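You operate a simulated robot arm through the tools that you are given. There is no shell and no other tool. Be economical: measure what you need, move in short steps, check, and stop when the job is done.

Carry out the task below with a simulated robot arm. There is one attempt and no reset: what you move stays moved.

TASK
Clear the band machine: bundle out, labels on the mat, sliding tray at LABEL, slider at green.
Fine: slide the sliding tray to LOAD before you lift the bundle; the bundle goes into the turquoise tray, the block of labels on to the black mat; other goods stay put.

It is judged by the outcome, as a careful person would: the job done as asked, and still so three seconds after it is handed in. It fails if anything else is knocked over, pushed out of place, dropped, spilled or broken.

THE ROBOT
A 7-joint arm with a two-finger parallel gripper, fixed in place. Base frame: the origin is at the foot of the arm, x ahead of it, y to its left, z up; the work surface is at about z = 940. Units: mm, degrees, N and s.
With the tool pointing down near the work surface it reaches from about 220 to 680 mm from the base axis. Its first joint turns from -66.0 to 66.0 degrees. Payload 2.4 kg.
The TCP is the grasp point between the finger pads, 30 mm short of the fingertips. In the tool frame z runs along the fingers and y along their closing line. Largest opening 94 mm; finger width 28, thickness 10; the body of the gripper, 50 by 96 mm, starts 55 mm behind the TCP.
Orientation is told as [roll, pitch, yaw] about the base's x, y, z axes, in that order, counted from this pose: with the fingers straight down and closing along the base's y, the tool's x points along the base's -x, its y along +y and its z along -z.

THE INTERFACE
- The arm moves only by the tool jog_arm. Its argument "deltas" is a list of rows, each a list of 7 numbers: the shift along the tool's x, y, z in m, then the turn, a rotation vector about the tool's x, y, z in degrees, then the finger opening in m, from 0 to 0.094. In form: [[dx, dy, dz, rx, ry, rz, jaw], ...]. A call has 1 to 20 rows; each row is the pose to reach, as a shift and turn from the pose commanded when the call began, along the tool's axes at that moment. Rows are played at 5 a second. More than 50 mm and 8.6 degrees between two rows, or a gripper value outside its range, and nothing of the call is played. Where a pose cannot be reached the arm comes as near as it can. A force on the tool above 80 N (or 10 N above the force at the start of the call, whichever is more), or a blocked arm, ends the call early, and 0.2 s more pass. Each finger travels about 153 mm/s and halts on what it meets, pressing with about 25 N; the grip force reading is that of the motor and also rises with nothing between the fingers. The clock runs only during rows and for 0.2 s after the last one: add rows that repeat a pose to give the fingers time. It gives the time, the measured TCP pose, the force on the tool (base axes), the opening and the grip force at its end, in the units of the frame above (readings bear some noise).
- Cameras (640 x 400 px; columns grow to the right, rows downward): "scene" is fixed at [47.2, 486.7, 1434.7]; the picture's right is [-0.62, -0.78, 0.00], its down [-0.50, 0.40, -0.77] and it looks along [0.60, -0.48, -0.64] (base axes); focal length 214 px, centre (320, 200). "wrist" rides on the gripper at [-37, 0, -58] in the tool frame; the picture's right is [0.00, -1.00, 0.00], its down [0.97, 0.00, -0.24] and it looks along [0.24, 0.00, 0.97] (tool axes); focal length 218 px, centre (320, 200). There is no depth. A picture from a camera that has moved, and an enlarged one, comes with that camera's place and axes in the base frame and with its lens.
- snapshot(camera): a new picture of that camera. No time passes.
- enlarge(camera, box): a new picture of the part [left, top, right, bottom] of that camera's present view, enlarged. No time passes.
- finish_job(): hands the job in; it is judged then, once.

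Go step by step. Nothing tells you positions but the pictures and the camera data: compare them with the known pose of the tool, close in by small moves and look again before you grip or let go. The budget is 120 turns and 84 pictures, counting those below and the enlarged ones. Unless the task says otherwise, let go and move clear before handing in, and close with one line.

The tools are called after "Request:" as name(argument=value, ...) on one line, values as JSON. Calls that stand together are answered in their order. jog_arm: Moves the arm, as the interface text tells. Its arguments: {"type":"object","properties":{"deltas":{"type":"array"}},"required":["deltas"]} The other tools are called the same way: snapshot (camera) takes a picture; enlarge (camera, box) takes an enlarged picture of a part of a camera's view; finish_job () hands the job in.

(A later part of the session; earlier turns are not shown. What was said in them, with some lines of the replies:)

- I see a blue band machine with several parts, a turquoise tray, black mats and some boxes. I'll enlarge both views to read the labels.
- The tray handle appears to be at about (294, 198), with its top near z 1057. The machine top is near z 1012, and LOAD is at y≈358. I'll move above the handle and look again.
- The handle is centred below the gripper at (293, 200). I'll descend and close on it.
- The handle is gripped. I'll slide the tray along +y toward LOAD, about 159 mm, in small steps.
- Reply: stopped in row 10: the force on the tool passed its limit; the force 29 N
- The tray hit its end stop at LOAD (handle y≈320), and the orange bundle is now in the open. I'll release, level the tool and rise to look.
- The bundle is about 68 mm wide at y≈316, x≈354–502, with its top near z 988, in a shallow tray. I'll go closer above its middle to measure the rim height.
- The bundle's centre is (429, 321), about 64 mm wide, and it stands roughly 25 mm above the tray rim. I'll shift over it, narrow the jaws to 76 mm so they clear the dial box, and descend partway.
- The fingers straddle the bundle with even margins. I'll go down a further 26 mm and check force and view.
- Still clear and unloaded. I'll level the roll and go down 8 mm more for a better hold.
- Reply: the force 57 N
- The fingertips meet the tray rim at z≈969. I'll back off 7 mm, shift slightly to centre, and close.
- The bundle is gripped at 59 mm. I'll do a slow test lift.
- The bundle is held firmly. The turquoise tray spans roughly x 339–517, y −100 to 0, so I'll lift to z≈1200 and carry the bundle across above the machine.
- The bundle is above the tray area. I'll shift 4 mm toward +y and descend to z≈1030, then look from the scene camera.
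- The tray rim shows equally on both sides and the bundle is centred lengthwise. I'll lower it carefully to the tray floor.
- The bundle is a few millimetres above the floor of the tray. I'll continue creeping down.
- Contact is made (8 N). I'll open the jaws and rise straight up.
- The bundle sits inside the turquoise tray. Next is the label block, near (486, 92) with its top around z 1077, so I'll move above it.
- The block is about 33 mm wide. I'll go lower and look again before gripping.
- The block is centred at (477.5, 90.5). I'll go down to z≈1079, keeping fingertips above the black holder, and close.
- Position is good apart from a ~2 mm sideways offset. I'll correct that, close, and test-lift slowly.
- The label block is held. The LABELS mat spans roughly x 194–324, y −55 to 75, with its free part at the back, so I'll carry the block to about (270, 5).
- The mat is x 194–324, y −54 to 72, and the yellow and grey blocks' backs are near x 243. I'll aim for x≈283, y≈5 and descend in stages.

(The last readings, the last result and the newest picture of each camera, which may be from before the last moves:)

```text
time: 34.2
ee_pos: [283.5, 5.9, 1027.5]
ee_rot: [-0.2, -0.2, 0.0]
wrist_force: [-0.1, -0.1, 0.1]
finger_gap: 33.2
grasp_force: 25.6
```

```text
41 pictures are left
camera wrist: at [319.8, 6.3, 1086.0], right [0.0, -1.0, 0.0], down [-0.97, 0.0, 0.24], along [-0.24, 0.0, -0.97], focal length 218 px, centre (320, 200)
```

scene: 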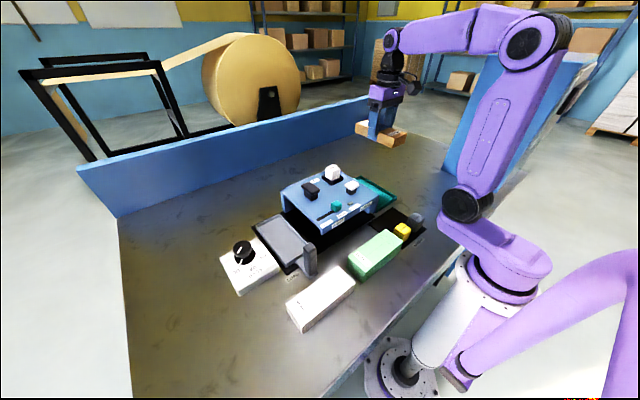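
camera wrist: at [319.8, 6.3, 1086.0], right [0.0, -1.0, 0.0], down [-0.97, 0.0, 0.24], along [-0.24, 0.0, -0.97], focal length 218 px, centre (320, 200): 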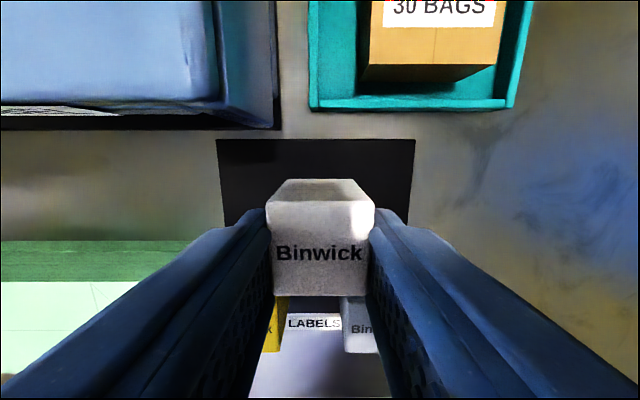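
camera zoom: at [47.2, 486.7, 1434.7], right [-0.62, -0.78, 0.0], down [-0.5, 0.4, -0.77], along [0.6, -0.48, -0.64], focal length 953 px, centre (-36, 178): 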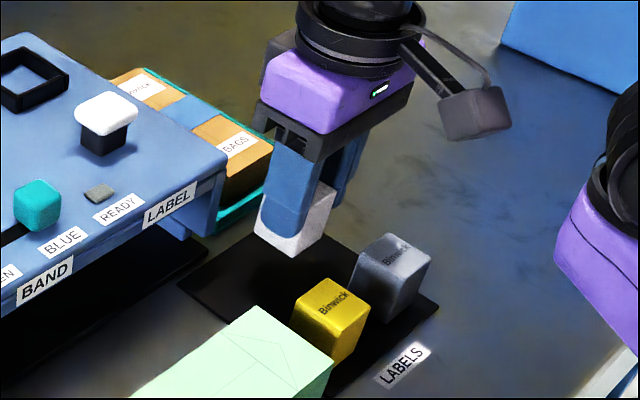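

I want to check whether the block hangs level before lowering it.

Request:
enlarge(camera="scene", box=[398, 190, 438, 222])

Request:
enlarge(camera="wrist", box=[240, 150, 400, 320])

```text
12.50 times, centred on (418, 206) of scene
camera zoom: at [47.2, 486.7, 1434.7], right [-0.62, -0.78, 0.0], down [-0.5, 0.4, -0.77], along [0.6, -0.48, -0.64], focal length 2681 px, centre (-905, 125)
```

zoom: 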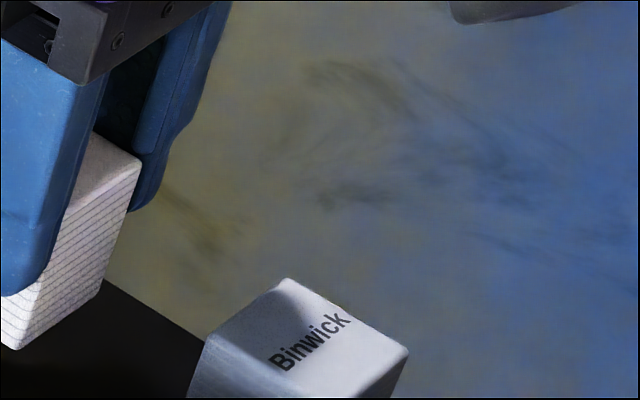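

```text
2.35 times, centred on (320, 235) of wrist
camera zoom: at [319.8, 6.3, 1086.0], right [0.0, -1.0, 0.0], down [-0.97, 0.0, 0.24], along [-0.24, 0.0, -0.97], focal length 514 px, centre (320, 118)
```

zoom: 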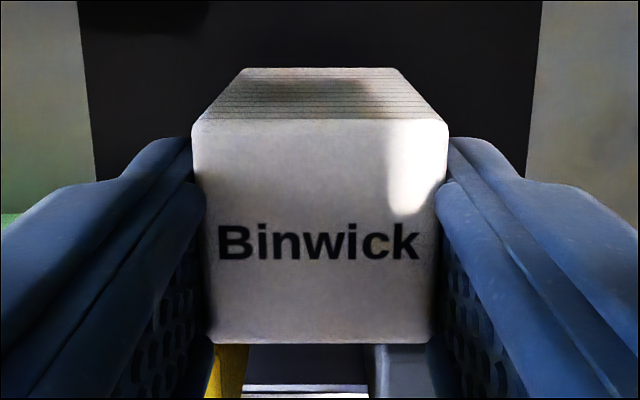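

The block is square to the fingers and level. I'll lower it toward the mat, then creep.

Request:
jog_arm(deltas=[[0, 0, 0.006, 0, 0, 0, 0.025], [0, 0, 0.012, 0, 0, 0, 0.025], [0, 0, 0.015, 0, 0, 0, 0.025], [0, 0, 0.015, 0, 0, 0, 0.025]])

Request:
enlarge(camera="scene", box=[380, 180, 440, 230])

```text
time: 35.2
ee_pos: [283.2, 6.9, 1013.0]
ee_rot: [-0.1, -0.2, 0.1]
wrist_force: [-0.5, 0.5, -0.2]
finger_gap: 32.8
grasp_force: 24.7
```

```text
8.00 times, centred on (410, 205) of scene
camera zoom: at [47.2, 486.7, 1434.7], right [-0.62, -0.78, 0.0], down [-0.5, 0.4, -0.77], along [0.6, -0.48, -0.64], focal length 1716 px, centre (-400, 160)
```

zoom: 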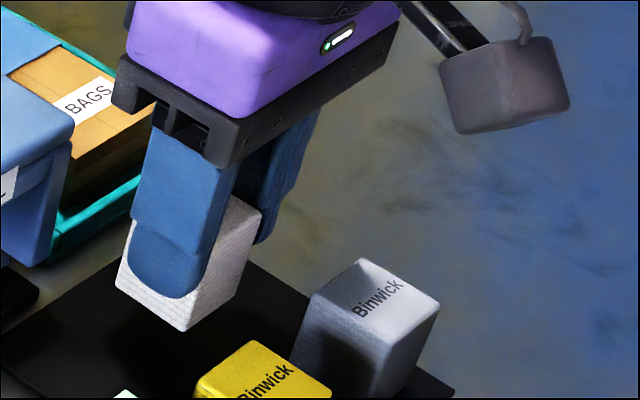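

Request:
jog_arm(deltas=[[0, 0, 0.005, 0, 0, 0, 0.025], [0, 0, 0.01, 0, 0, 0, 0.025], [0, 0, 0.01, 0, 0, 0, 0.025]])

Request:
enlarge(camera="scene", box=[380, 180, 440, 230])

```text
time: 36.0
ee_pos: [283.5, 6.0, 1005.2]
ee_rot: [-0.1, -0.1, 0.2]
wrist_force: [0.0, 0.1, -0.1]
finger_gap: 32.9
grasp_force: 25.4
```

```text
8.00 times, centred on (410, 205) of scene
camera zoom: at [47.2, 486.7, 1434.7], right [-0.62, -0.78, 0.0], down [-0.5, 0.4, -0.77], along [0.6, -0.48, -0.64], focal length 1716 px, centre (-400, 160)
```

zoom: 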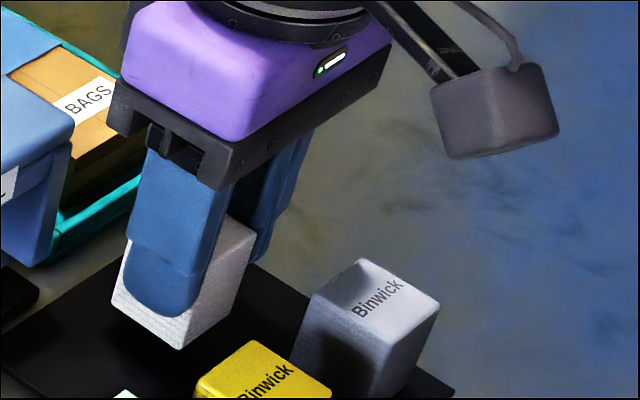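

No contact yet. I'll continue in small steps.

Request:
jog_arm(deltas=[[0, 0, 0.002, 0, 0, 0, 0.025], [0, 0, 0.005, 0, 0, 0, 0.025], [0, 0, 0.005, 0, 0, 0, 0.025]])

```text
time: 36.8
ee_pos: [281.6, 5.5, 998.7]
ee_rot: [-0.1, -0.2, 0.1]
wrist_force: [-0.4, 0.0, 0.5]
finger_gap: 32.9
grasp_force: 25.1
```

Request:
jog_arm(deltas=[[0, 0, 0.002, 0, 0, 0, 0.025], [0, 0, 0.005, 0, 0, 0, 0.025], [0, 0, 0.005, 0, 0, 0, 0.025]])

Request:
enlarge(camera="scene", box=[380, 180, 440, 230])

```text
time: 37.6
ee_pos: [283.3, 4.9, 994.8]
ee_rot: [0.0, -0.2, 0.2]
wrist_force: [-3.3, -0.9, 21.2]
finger_gap: 33.1
grasp_force: 25.1
```

```text
8.00 times, centred on (410, 205) of scene
camera zoom: at [46.9, 486.7, 1434.7], right [-0.62, -0.78, 0.0], down [-0.5, 0.4, -0.77], along [0.6, -0.48, -0.64], focal length 1716 px, centre (-400, 160)
```

zoom: 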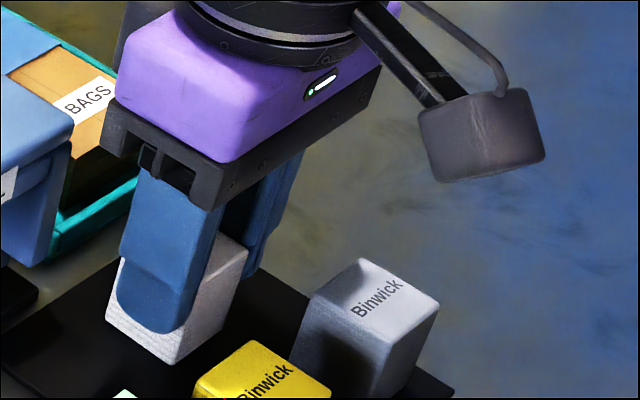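

The block is resting on the mat (21 N). I'll relax the push by 1.5 mm, open, and rise.

Request:
jog_arm(deltas=[[0, 0, -0.001, 0, 0, 0, 0.025], [0, 0, -0.001, 0, 0, 0, 0.045], [0, 0, -0.001, 0, 0, 0, 0.06], [0, 0, -0.001, 0, 0, 0, 0.06], [0, 0, -0.02, 0, 0, 0, 0.06], [0, 0, -0.05, 0, 0, 0, 0.06], [0, 0, -0.09, 0, 0, 0, 0.06], [0, 0, -0.13, 0, 0, 0, 0.06], [0, 0, -0.17, 0, 0, 0, 0.06], [0, 0, -0.17, 0, 0, 0, 0.06]])

Request:
enlarge(camera="scene", box=[210, 150, 450, 300])

Request:
snapshot(camera="wrist")

```text
time: 39.8
ee_pos: [281.7, 5.8, 1162.5]
ee_rot: [-0.1, -0.2, 0.1]
wrist_force: [0.3, 0.3, 0.1]
finger_gap: 60.1
grasp_force: 0.1
```

```text
2.67 times, centred on (330, 225) of scene
camera zoom: at [47.2, 486.7, 1434.7], right [-0.62, -0.78, 0.0], down [-0.5, 0.4, -0.77], along [0.6, -0.48, -0.64], focal length 572 px, centre (293, 133)
```

zoom: 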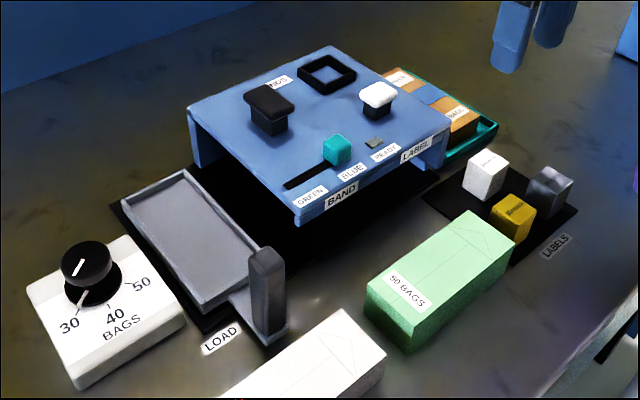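

```text
34 pictures are left
camera wrist: at [318.8, 7.1, 1220.2], right [0.0, -1.0, 0.0], down [-0.97, 0.0, 0.24], along [-0.24, 0.0, -0.97], focal length 218 px, centre (320, 200)
```

wrist: 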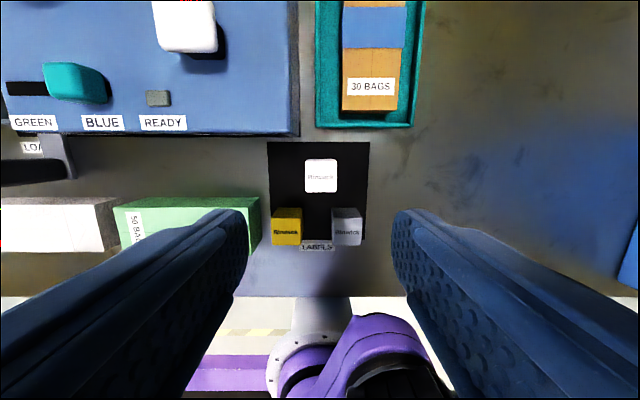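

The labels are on the mat and the neighbouring blocks are undisturbed. Next is the slider knob at about (362, 179), top near z 1054, so I'll move above it.

Request:
jog_arm(deltas=[[-0.016, 0.035, 0, 0, 0, 0, 0.06], [-0.032, 0.07, 0, 0, 0, 0, 0.06], [-0.048, 0.105, 0, 0, 0, 0, 0.06], [-0.064, 0.14, 0, 0, 0, 0, 0.06], [-0.08, 0.173, 0.01, 0, 0, 0, 0.06], [-0.08, 0.173, 0.03, 0, 0, 0, 0.06], [-0.08, 0.173, 0.03, 0, 0, 0, 0.06]])

Request:
snapshot(camera="wrist")

```text
time: 41.4
ee_pos: [363.0, 179.9, 1132.9]
ee_rot: [-0.1, -0.2, 0.1]
wrist_force: [-0.2, -1.6, -0.7]
finger_gap: 59.8
grasp_force: 0.0
```

```text
33 pictures are left
camera wrist: at [399.4, 180.4, 1191.0], right [0.0, -1.0, 0.0], down [-0.97, 0.0, 0.24], along [-0.24, 0.0, -0.97], focal length 218 px, centre (320, 200)
```

wrist: 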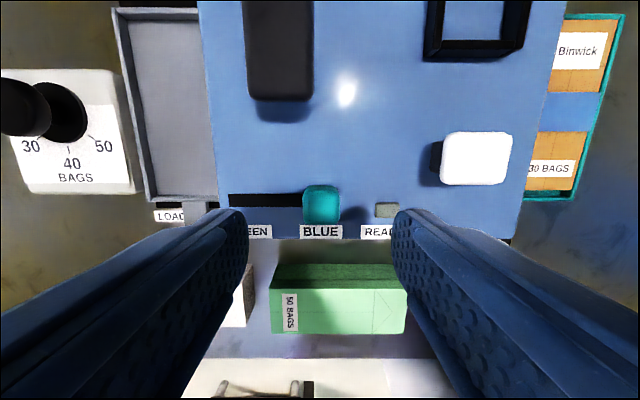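

The knob is centred at (359, 180), 25 mm wide. I'll descend to z≈1056 and check before closing.

Request:
jog_arm(deltas=[[0.004, 0, 0.03, 0, 0, 0, 0.06], [0.004, 0, 0.06, 0, 0, 0, 0.06], [0.004, 0, 0.077, 0, 0, 0, 0.06], [0.004, 0, 0.077, 0, 0, 0, 0.06]])

Request:
snapshot(camera="wrist")

Request:
enlarge(camera="scene", box=[290, 160, 390, 240])

```text
time: 42.2
ee_pos: [357.5, 179.0, 1066.6]
ee_rot: [0.1, -0.4, -0.1]
wrist_force: [-9.2, -1.3, 19.3]
finger_gap: 60.2
grasp_force: 0.1
stopped in row 3: the force on the tool passed its limit (the readings are from after the stop); the commanded pose is now the measured one
```

```text
32 pictures are left
camera wrist: at [394.4, 179.4, 1125.0], right [0.0, -1.0, 0.0], down [-0.97, 0.0, 0.23], along [-0.23, 0.0, -0.97], focal length 218 px, centre (320, 200)
```

wrist: 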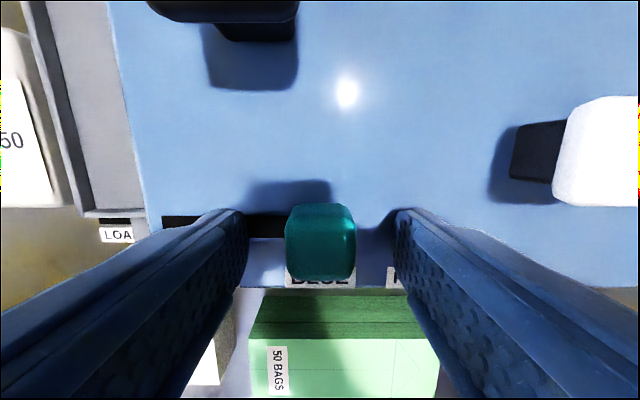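

```text
5.00 times, centred on (340, 200) of scene
camera zoom: at [46.6, 486.6, 1434.8], right [-0.62, -0.78, 0.0], down [-0.5, 0.4, -0.77], along [0.6, -0.48, -0.64], focal length 1072 px, centre (220, 200)
```

zoom: 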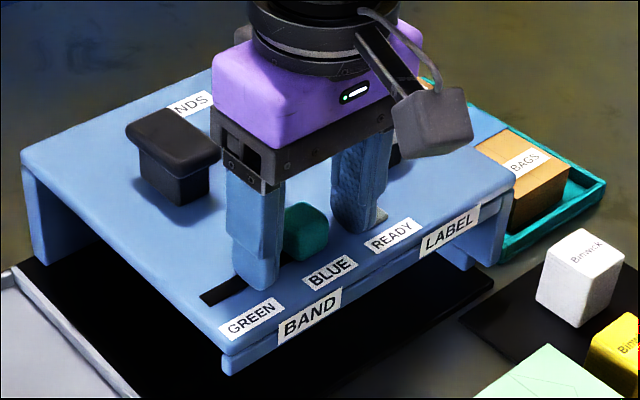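

The right fingertip touched something near the READY lamp. I'll back up 8 mm, narrow the jaws to clear the lamp, and grip with the tips slightly lower on the knob.

Request:
jog_arm(deltas=[[0, 0, -0.008, 0, 0, 0, 0.06], [0, 0.001, -0.008, 0, 0, 0, 0.044], [0, 0.001, -0.008, 0, 0, 0, 0.044]])

Request:
enlarge(camera="wrist", box=[200, 160, 440, 310])

Request:
enlarge(camera="scene", box=[310, 180, 370, 230])

```text
time: 43.0
ee_pos: [358.8, 181.0, 1074.4]
ee_rot: [0.1, -0.5, 0.2]
wrist_force: [-0.2, -0.3, -0.7]
finger_gap: 44.2
grasp_force: 0.2
```

```text
2.67 times, centred on (320, 235) of wrist
camera zoom: at [395.3, 180.7, 1132.0], right [0.0, -1.0, 0.0], down [-0.97, 0.0, 0.23], along [-0.23, 0.0, -0.97], focal length 582 px, centre (320, 107)
```

zoom: 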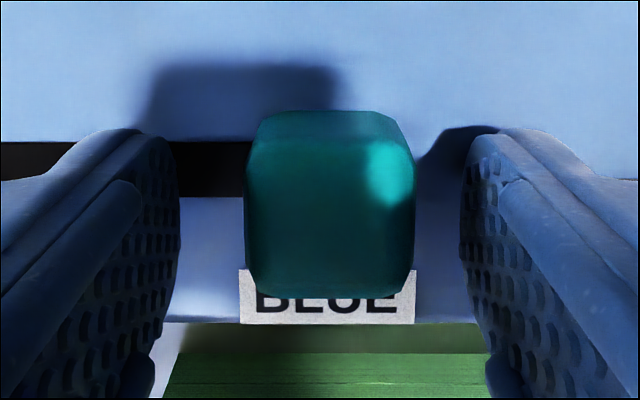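

```text
8.00 times, centred on (340, 205) of scene
camera zoom: at [47.2, 486.7, 1434.7], right [-0.62, -0.78, 0.0], down [-0.5, 0.4, -0.77], along [0.6, -0.48, -0.64], focal length 1716 px, centre (160, 160)
```

zoom: 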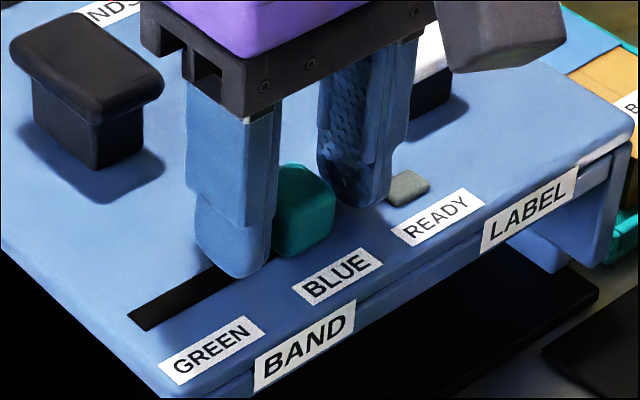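

The lamp is now outside the jaws and looks intact. I'll lower to z≈1064 and close on the knob.

Request:
jog_arm(deltas=[[0, -0.001, 0.006, 0, 0, 0, 0.044], [0, -0.001, 0.01, 0, 0, 0, 0.044], [0, -0.001, 0.01, 0, 0, 0, 0.03], [0, -0.001, 0.01, 0, 0, 0, 0.015], [0, -0.001, 0.01, 0, 0, 0, 0.015]])

```text
time: 44.2
ee_pos: [359.8, 177.9, 1067.1]
ee_rot: [0.0, -0.6, 0.0]
wrist_force: [-7.1, -19.3, 74.8]
finger_gap: 41.1
grasp_force: 23.1
```

The fingertips are on the machine's top surface itself, so it is at z≈1037. I'll lift clear at once, then check.

Request:
jog_arm(deltas=[[0, 0, -0.006, 0, 0, 0, 0.044], [0, 0, -0.008, 0, 0.5, 0, 0.044], [0, 0, -0.008, 0, 0.5, 0, 0.044]])

Request:
enlarge(camera="scene", box=[310, 180, 370, 230])

Request:
enlarge(camera="wrist", box=[200, 160, 440, 310])

```text
time: 45.0
ee_pos: [358.8, 179.7, 1071.2]
ee_rot: [0.1, 0.1, 0.0]
wrist_force: [-0.1, -0.3, -0.2]
finger_gap: 44.0
grasp_force: 0.1
```

```text
8.00 times, centred on (340, 205) of scene
camera zoom: at [47.2, 486.7, 1434.7], right [-0.62, -0.78, 0.0], down [-0.5, 0.4, -0.77], along [0.6, -0.48, -0.64], focal length 1716 px, centre (160, 160)
```

zoom: 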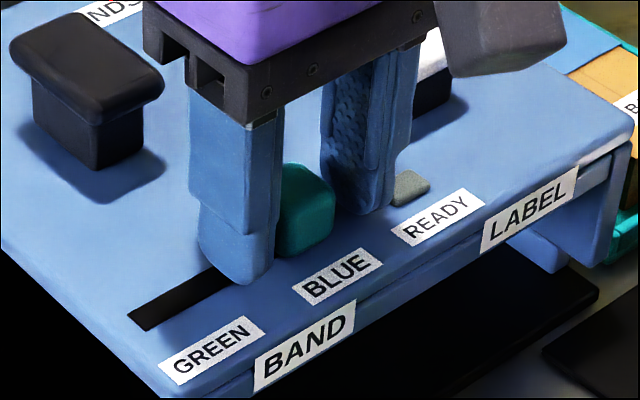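

```text
2.67 times, centred on (320, 235) of wrist
camera zoom: at [395.2, 179.8, 1128.9], right [0.0, -1.0, 0.0], down [-0.97, 0.0, 0.24], along [-0.24, 0.0, -0.97], focal length 582 px, centre (320, 107)
```

zoom: 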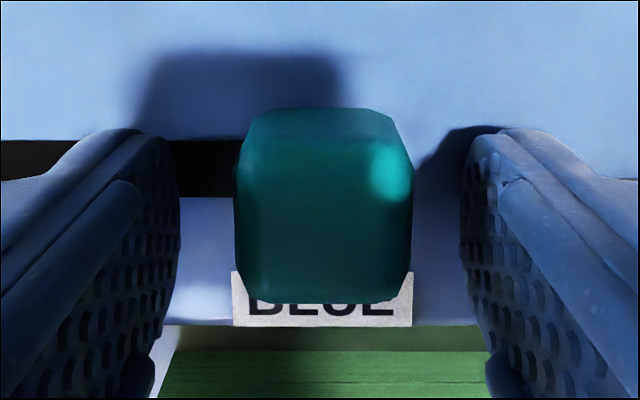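

Nothing has shifted. I'll close on the knob at this height.

Request:
jog_arm(deltas=[[0, 0, 0, 0, 0, 0, 0.035], [0, 0, 0, 0, 0, 0, 0.025], [0, 0, 0, 0, 0, 0, 0.015], [0, 0, 0, 0, 0, 0, 0.015]])

```text
time: 46.0
ee_pos: [360.6, 179.0, 1071.4]
ee_rot: [0.1, -0.1, 0.0]
wrist_force: [-0.2, 0.0, -1.9]
finger_gap: 23.1
grasp_force: 45.4
```

The knob is held. GREEN is about 55 mm away along +y, so I'll slide it there gradually.

Request:
jog_arm(deltas=[[0, 0.006, 0, 0, 0, 0, 0.015], [0, 0.014, 0, 0, 0, 0, 0.015], [0, 0.022, 0, 0, 0, 0, 0.015], [0, 0.03, 0, 0, 0, 0, 0.015], [0, 0.038, 0, 0, 0, 0, 0.015], [0, 0.044, 0, 0, 0, 0, 0.015], [0, 0.049, 0, 0, 0, 0, 0.015], [0, 0.053, 0, 0, 0, 0, 0.015], [0, 0.056, 0, 0, 0, 0, 0.015], [0, 0.056, 0, 0, 0, 0, 0.015]])

Request:
enlarge(camera="wrist", box=[200, 160, 440, 310])

Request:
enlarge(camera="scene", box=[290, 170, 370, 240])

```text
time: 48.2
ee_pos: [358.2, 234.8, 1071.4]
ee_rot: [-0.1, 0.0, 0.0]
wrist_force: [-10.9, -7.8, -6.7]
finger_gap: 23.5
grasp_force: 44.6
```

```text
2.67 times, centred on (320, 235) of wrist
camera zoom: at [395.7, 235.0, 1129.5], right [0.0, -1.0, 0.0], down [-0.97, 0.0, 0.24], along [-0.24, 0.0, -0.97], focal length 582 px, centre (320, 107)
```

zoom: 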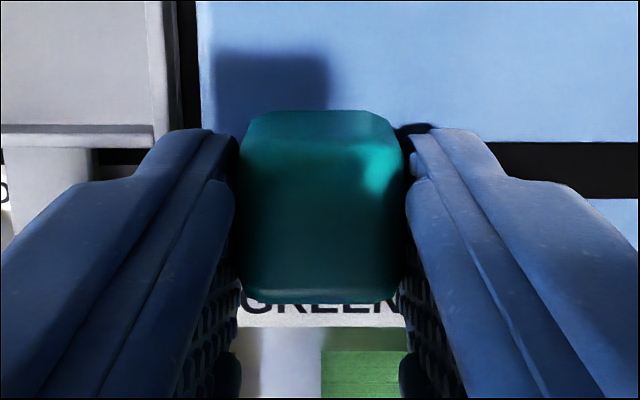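

```text
5.71 times, centred on (330, 205) of scene
camera zoom: at [46.9, 486.6, 1434.8], right [-0.62, -0.78, 0.0], down [-0.5, 0.4, -0.77], along [0.6, -0.48, -0.64], focal length 1226 px, centre (263, 171)
```

zoom: 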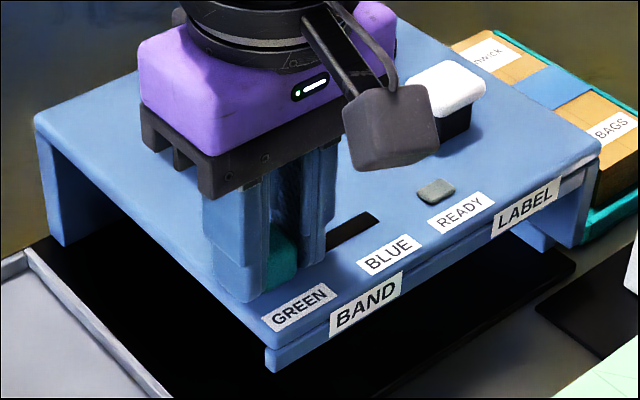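

The knob is at GREEN with a light push-back from the stop. I'll release and lift clear.

Request:
jog_arm(deltas=[[0, 0, 0, 0, 0, 0, 0.03], [0, 0, 0, 0, 0, 0, 0.044], [0, 0, 0, 0, 0, 0, 0.044], [0, 0, -0.02, 0, 0, 0, 0.044], [0, 0, -0.05, 0, 0, 0, 0.06], [0, 0, -0.08, 0, 0, 0, 0.08], [0, 0, -0.08, 0, 0, 0, 0.08]])

Request:
snapshot(camera="wrist")

Request:
enlarge(camera="scene", box=[210, 150, 450, 300])

```text
time: 49.8
ee_pos: [360.4, 236.5, 1152.8]
ee_rot: [0.1, 0.0, 0.0]
wrist_force: [-0.2, -0.5, -0.1]
finger_gap: 79.8
grasp_force: 0.1
```

```text
24 pictures are left
camera wrist: at [396.8, 236.2, 1211.4], right [0.0, -1.0, 0.0], down [-0.97, 0.0, 0.24], along [-0.24, 0.0, -0.97], focal length 218 px, centre (320, 200)
```

wrist: 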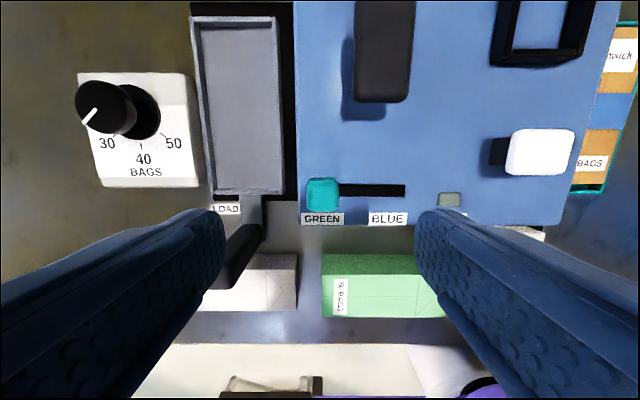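

```text
2.67 times, centred on (330, 225) of scene
camera zoom: at [47.2, 486.7, 1434.7], right [-0.62, -0.78, 0.0], down [-0.5, 0.4, -0.77], along [0.6, -0.48, -0.64], focal length 572 px, centre (293, 133)
```

zoom: 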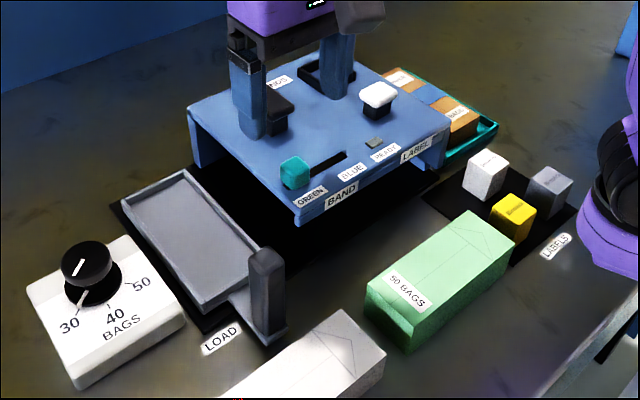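

The slider is at GREEN. Last is the tray: I'll move above its handle, at about (293, 321), and look.

Request:
jog_arm(deltas=[[0.015, 0.02, 0, 0, 0, 0, 0.08], [0.03, 0.04, 0, 0, 0, 0, 0.08], [0.047, 0.06, 0, 0, 0, 0, 0.08], [0.067, 0.0845, 0, 0, 0, 0, 0.08], [0.067, 0.0845, 0.02, 0, 0, 0, 0.08], [0.067, 0.0845, 0.02, 0, 0, 0, 0.08]])

Request:
snapshot(camera="wrist")

```text
time: 51.2
ee_pos: [292.6, 320.8, 1134.0]
ee_rot: [0.1, 0.0, 0.0]
wrist_force: [0.3, -0.6, -0.8]
finger_gap: 80.1
grasp_force: 0.1
```

```text
22 pictures are left
camera wrist: at [328.8, 320.8, 1191.4], right [0.0, -1.0, 0.0], down [-0.97, 0.0, 0.24], along [-0.24, 0.0, -0.97], focal length 218 px, centre (320, 200)
```

wrist: 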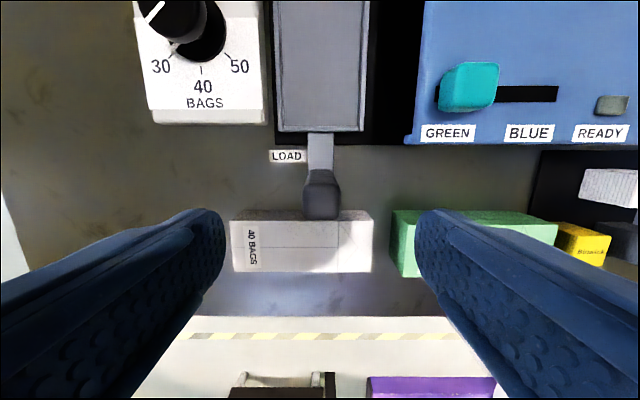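

The handle is centred at y≈320. I'll descend and grip it as before.

Request:
jog_arm(deltas=[[0, -0.001, 0.03, 0, 0, 0, 0.08], [0, -0.001, 0.06, 0, 0, 0, 0.08], [0, -0.001, 0.094, 0, 0, 0, 0.08], [0, -0.001, 0.094, 0, 0, 0, 0.05], [0, -0.001, 0.094, 0, 0, 0, 0.01], [0, -0.001, 0.094, 0, 0, 0, 0.01]])

```text
time: 52.6
ee_pos: [292.5, 318.7, 1039.3]
ee_rot: [0.0, -0.1, 0.0]
wrist_force: [0.3, 0.5, -8.1]
finger_gap: 30.6
grasp_force: 45.2
```

Gripped. I'll slide the tray along −y, stopping a little short of LABEL (y≈92) to check.

Request:
jog_arm(deltas=[[0, -0.008, -0.001, 0, 0, 0, 0.01], [0, -0.02, -0.001, 0, 0, 0, 0.01], [0, -0.035, -0.001, 0, 0, 0, 0.01], [0, -0.05, -0.001, 0, 0, 0, 0.01], [0, -0.065, -0.001, 0, 0, 0, 0.01], [0, -0.08, -0.001, 0, 0, 0, 0.01], [0, -0.095, -0.001, 0, 0, 0, 0.01], [0, -0.11, -0.001, 0, 0, 0, 0.01], [0, -0.125, -0.001, 0, 0, 0, 0.01], [0, -0.14, -0.001, 0, 0, 0, 0.01], [0, -0.155, -0.001, 0, 0, 0, 0.01], [0, -0.17, -0.001, 0, 0, 0, 0.01], [0, -0.185, -0.001, 0, 0, 0, 0.01], [0, -0.198, -0.001, 0, 0, 0, 0.01], [0, -0.207, -0.001, 0, 0, 0, 0.01], [0, -0.213, -0.001, 0, 0, 0, 0.01], [0, -0.213, -0.001, 0, 0, 0, 0.01]])

Request:
enlarge(camera="scene", box=[290, 160, 430, 270])

Request:
snapshot(camera="wrist")

```text
time: 56.2
ee_pos: [292.6, 104.6, 1040.4]
ee_rot: [0.1, 0.2, -0.1]
wrist_force: [-16.2, -0.5, -4.9]
finger_gap: 30.1
grasp_force: 44.9
```

```text
3.64 times, centred on (360, 215) of scene
camera zoom: at [46.8, 486.8, 1434.7], right [-0.62, -0.78, 0.0], down [-0.5, 0.4, -0.77], along [0.6, -0.48, -0.64], focal length 780 px, centre (174, 146)
```

zoom: 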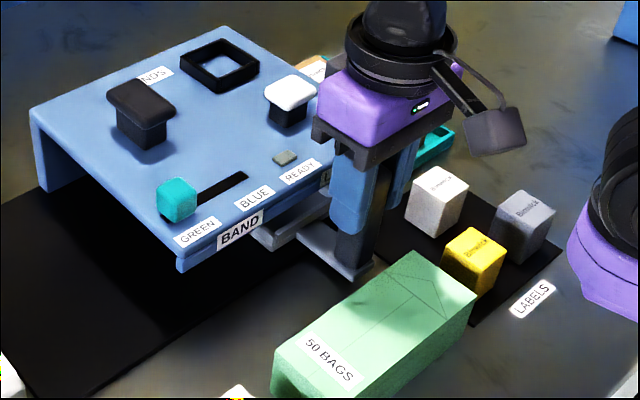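

```text
20 pictures are left
camera wrist: at [328.2, 105.7, 1097.2], right [0.0, -1.0, 0.0], down [-0.97, 0.0, 0.24], along [-0.24, 0.0, -0.97], focal length 218 px, centre (320, 200)
```

wrist: 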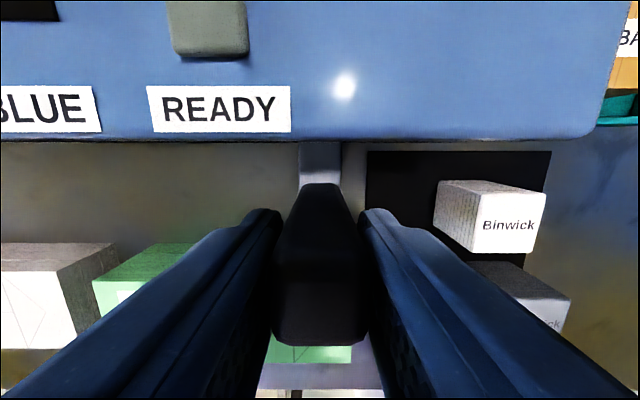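

No end stop yet at y≈105. I'll creep toward y≈92.

Request:
jog_arm(deltas=[[0, -0.003, 0, 0, 0, 0, 0.01], [0, -0.006, 0, 0, 0, 0, 0.01], [0, -0.009, 0, 0, 0, 0, 0.01], [0, -0.012, 0, 0, 0, 0, 0.01], [0, -0.012, 0, 0, 0, 0, 0.01]])

Request:
enlarge(camera="scene", box=[340, 180, 410, 240])

```text
time: 57.4
ee_pos: [291.3, 93.0, 1040.1]
ee_rot: [0.0, 0.0, 0.0]
wrist_force: [-17.5, -0.5, 12.7]
finger_gap: 30.3
grasp_force: 45.4
```

```text
6.67 times, centred on (375, 210) of scene
camera zoom: at [46.5, 486.7, 1434.7], right [-0.62, -0.78, 0.0], down [-0.5, 0.4, -0.77], along [0.6, -0.48, -0.64], focal length 1430 px, centre (-47, 133)
```

zoom: 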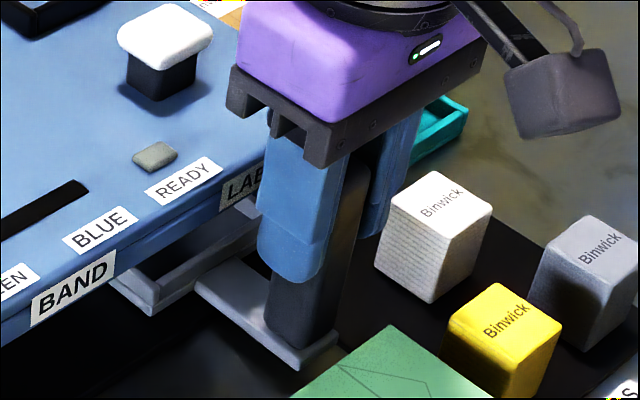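

The handle is now in front of LABEL with no stop felt. The label centre computes to y≈91, so I'll make a final 2–3 mm correction and check for a stop.

Request:
jog_arm(deltas=[[-0.001, -0.0015, 0, 0, 0, 0, 0.01], [-0.001, -0.003, 0, 0, 0, 0, 0.01], [-0.001, -0.003, 0, 0, 0, 0, 0.01]])

```text
time: 58.2
ee_pos: [291.3, 89.4, 1039.9]
ee_rot: [0.0, 0.2, 0.1]
wrist_force: [-25.3, 3.5, 24.2]
finger_gap: 30.1
grasp_force: 44.5
```

Request:
jog_arm(deltas=[[0.002, -0.001, -0.001, 0, 0, 0, 0.01], [0.002, -0.003, -0.001, 0, 0, 0, 0.01], [0.002, -0.003, -0.001, 0, 0, 0, 0.01]])

```text
time: 59.0
ee_pos: [292.2, 89.7, 1039.5]
ee_rot: [0.2, 0.0, 0.1]
wrist_force: [-1.2, 29.6, -35.9]
finger_gap: 30.4
grasp_force: 45.7
```

The end stop is met at y≈89.5, which is LABEL. I'll take off the push, release and rise clear.

Request:
jog_arm(deltas=[[0, 0.002, 0, 0, 0, 0, 0.01], [0, 0.002, 0, 0, 0, 0, 0.03], [0, 0.002, 0, 0, 0, 0, 0.055], [0, 0.002, 0, 0, 0, 0, 0.055], [0, 0.002, -0.03, 0, 0, 0, 0.055], [0, 0.002, -0.07, 0, 0, 0, 0.055], [0, 0.002, -0.11, 0, 0, 0, 0.055], [0, 0.002, -0.15, 0, 0, 0, 0.055], [0, 0.002, -0.19, 0, 0, 0, 0.055], [0, 0.002, -0.22, 0, 0, 0, 0.055], [0, 0.002, -0.22, 0, 0, 0, 0.055]])

Request:
enlarge(camera="scene", box=[210, 150, 450, 300])

Request:
snapshot(camera="wrist")

```text
time: 61.4
ee_pos: [292.1, 89.5, 1260.4]
ee_rot: [0.1, 0.1, 0.2]
wrist_force: [-0.4, 0.5, -0.9]
finger_gap: 55.0
grasp_force: 0.1
```

```text
2.67 times, centred on (330, 225) of scene
camera zoom: at [47.2, 486.7, 1434.7], right [-0.62, -0.78, 0.0], down [-0.5, 0.4, -0.77], along [0.6, -0.48, -0.64], focal length 572 px, centre (293, 133)
```

zoom: 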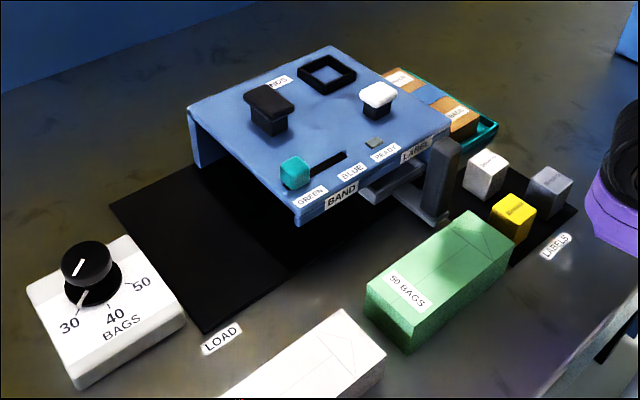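

```text
17 pictures are left
camera wrist: at [328.5, 88.8, 1317.5], right [0.0, -1.0, 0.0], down [-0.97, 0.0, 0.24], along [-0.24, 0.0, -0.97], focal length 218 px, centre (320, 200)
```

wrist: 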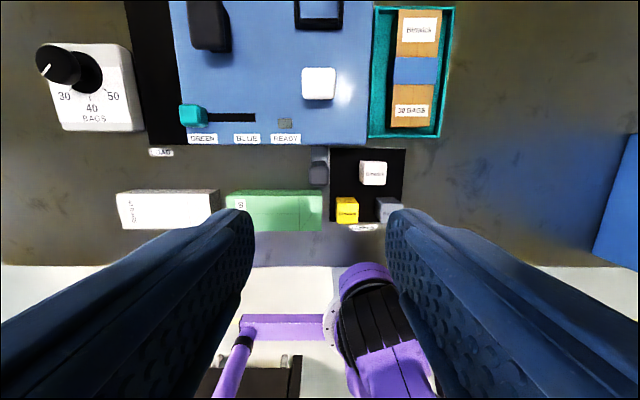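

Everything is in place: the bundle is in the turquoise tray, the labels are on the mat, the slider is at GREEN and the tray is at LABEL. Nothing else has moved and the arm is clear, so I'm handing in.

Request:
finish_job()

```text
The job is handed in.
```

The band machine is cleared and handed in: bundle in the turquoise tray (lifted after the sliding tray reached LOAD), labels on the black mat, sliding tray at LABEL, slider at green. The fingertips pressed the sliding tray's rim (about 56 N) and the machine top (about 75 N), but the pictures show nothing shifted.
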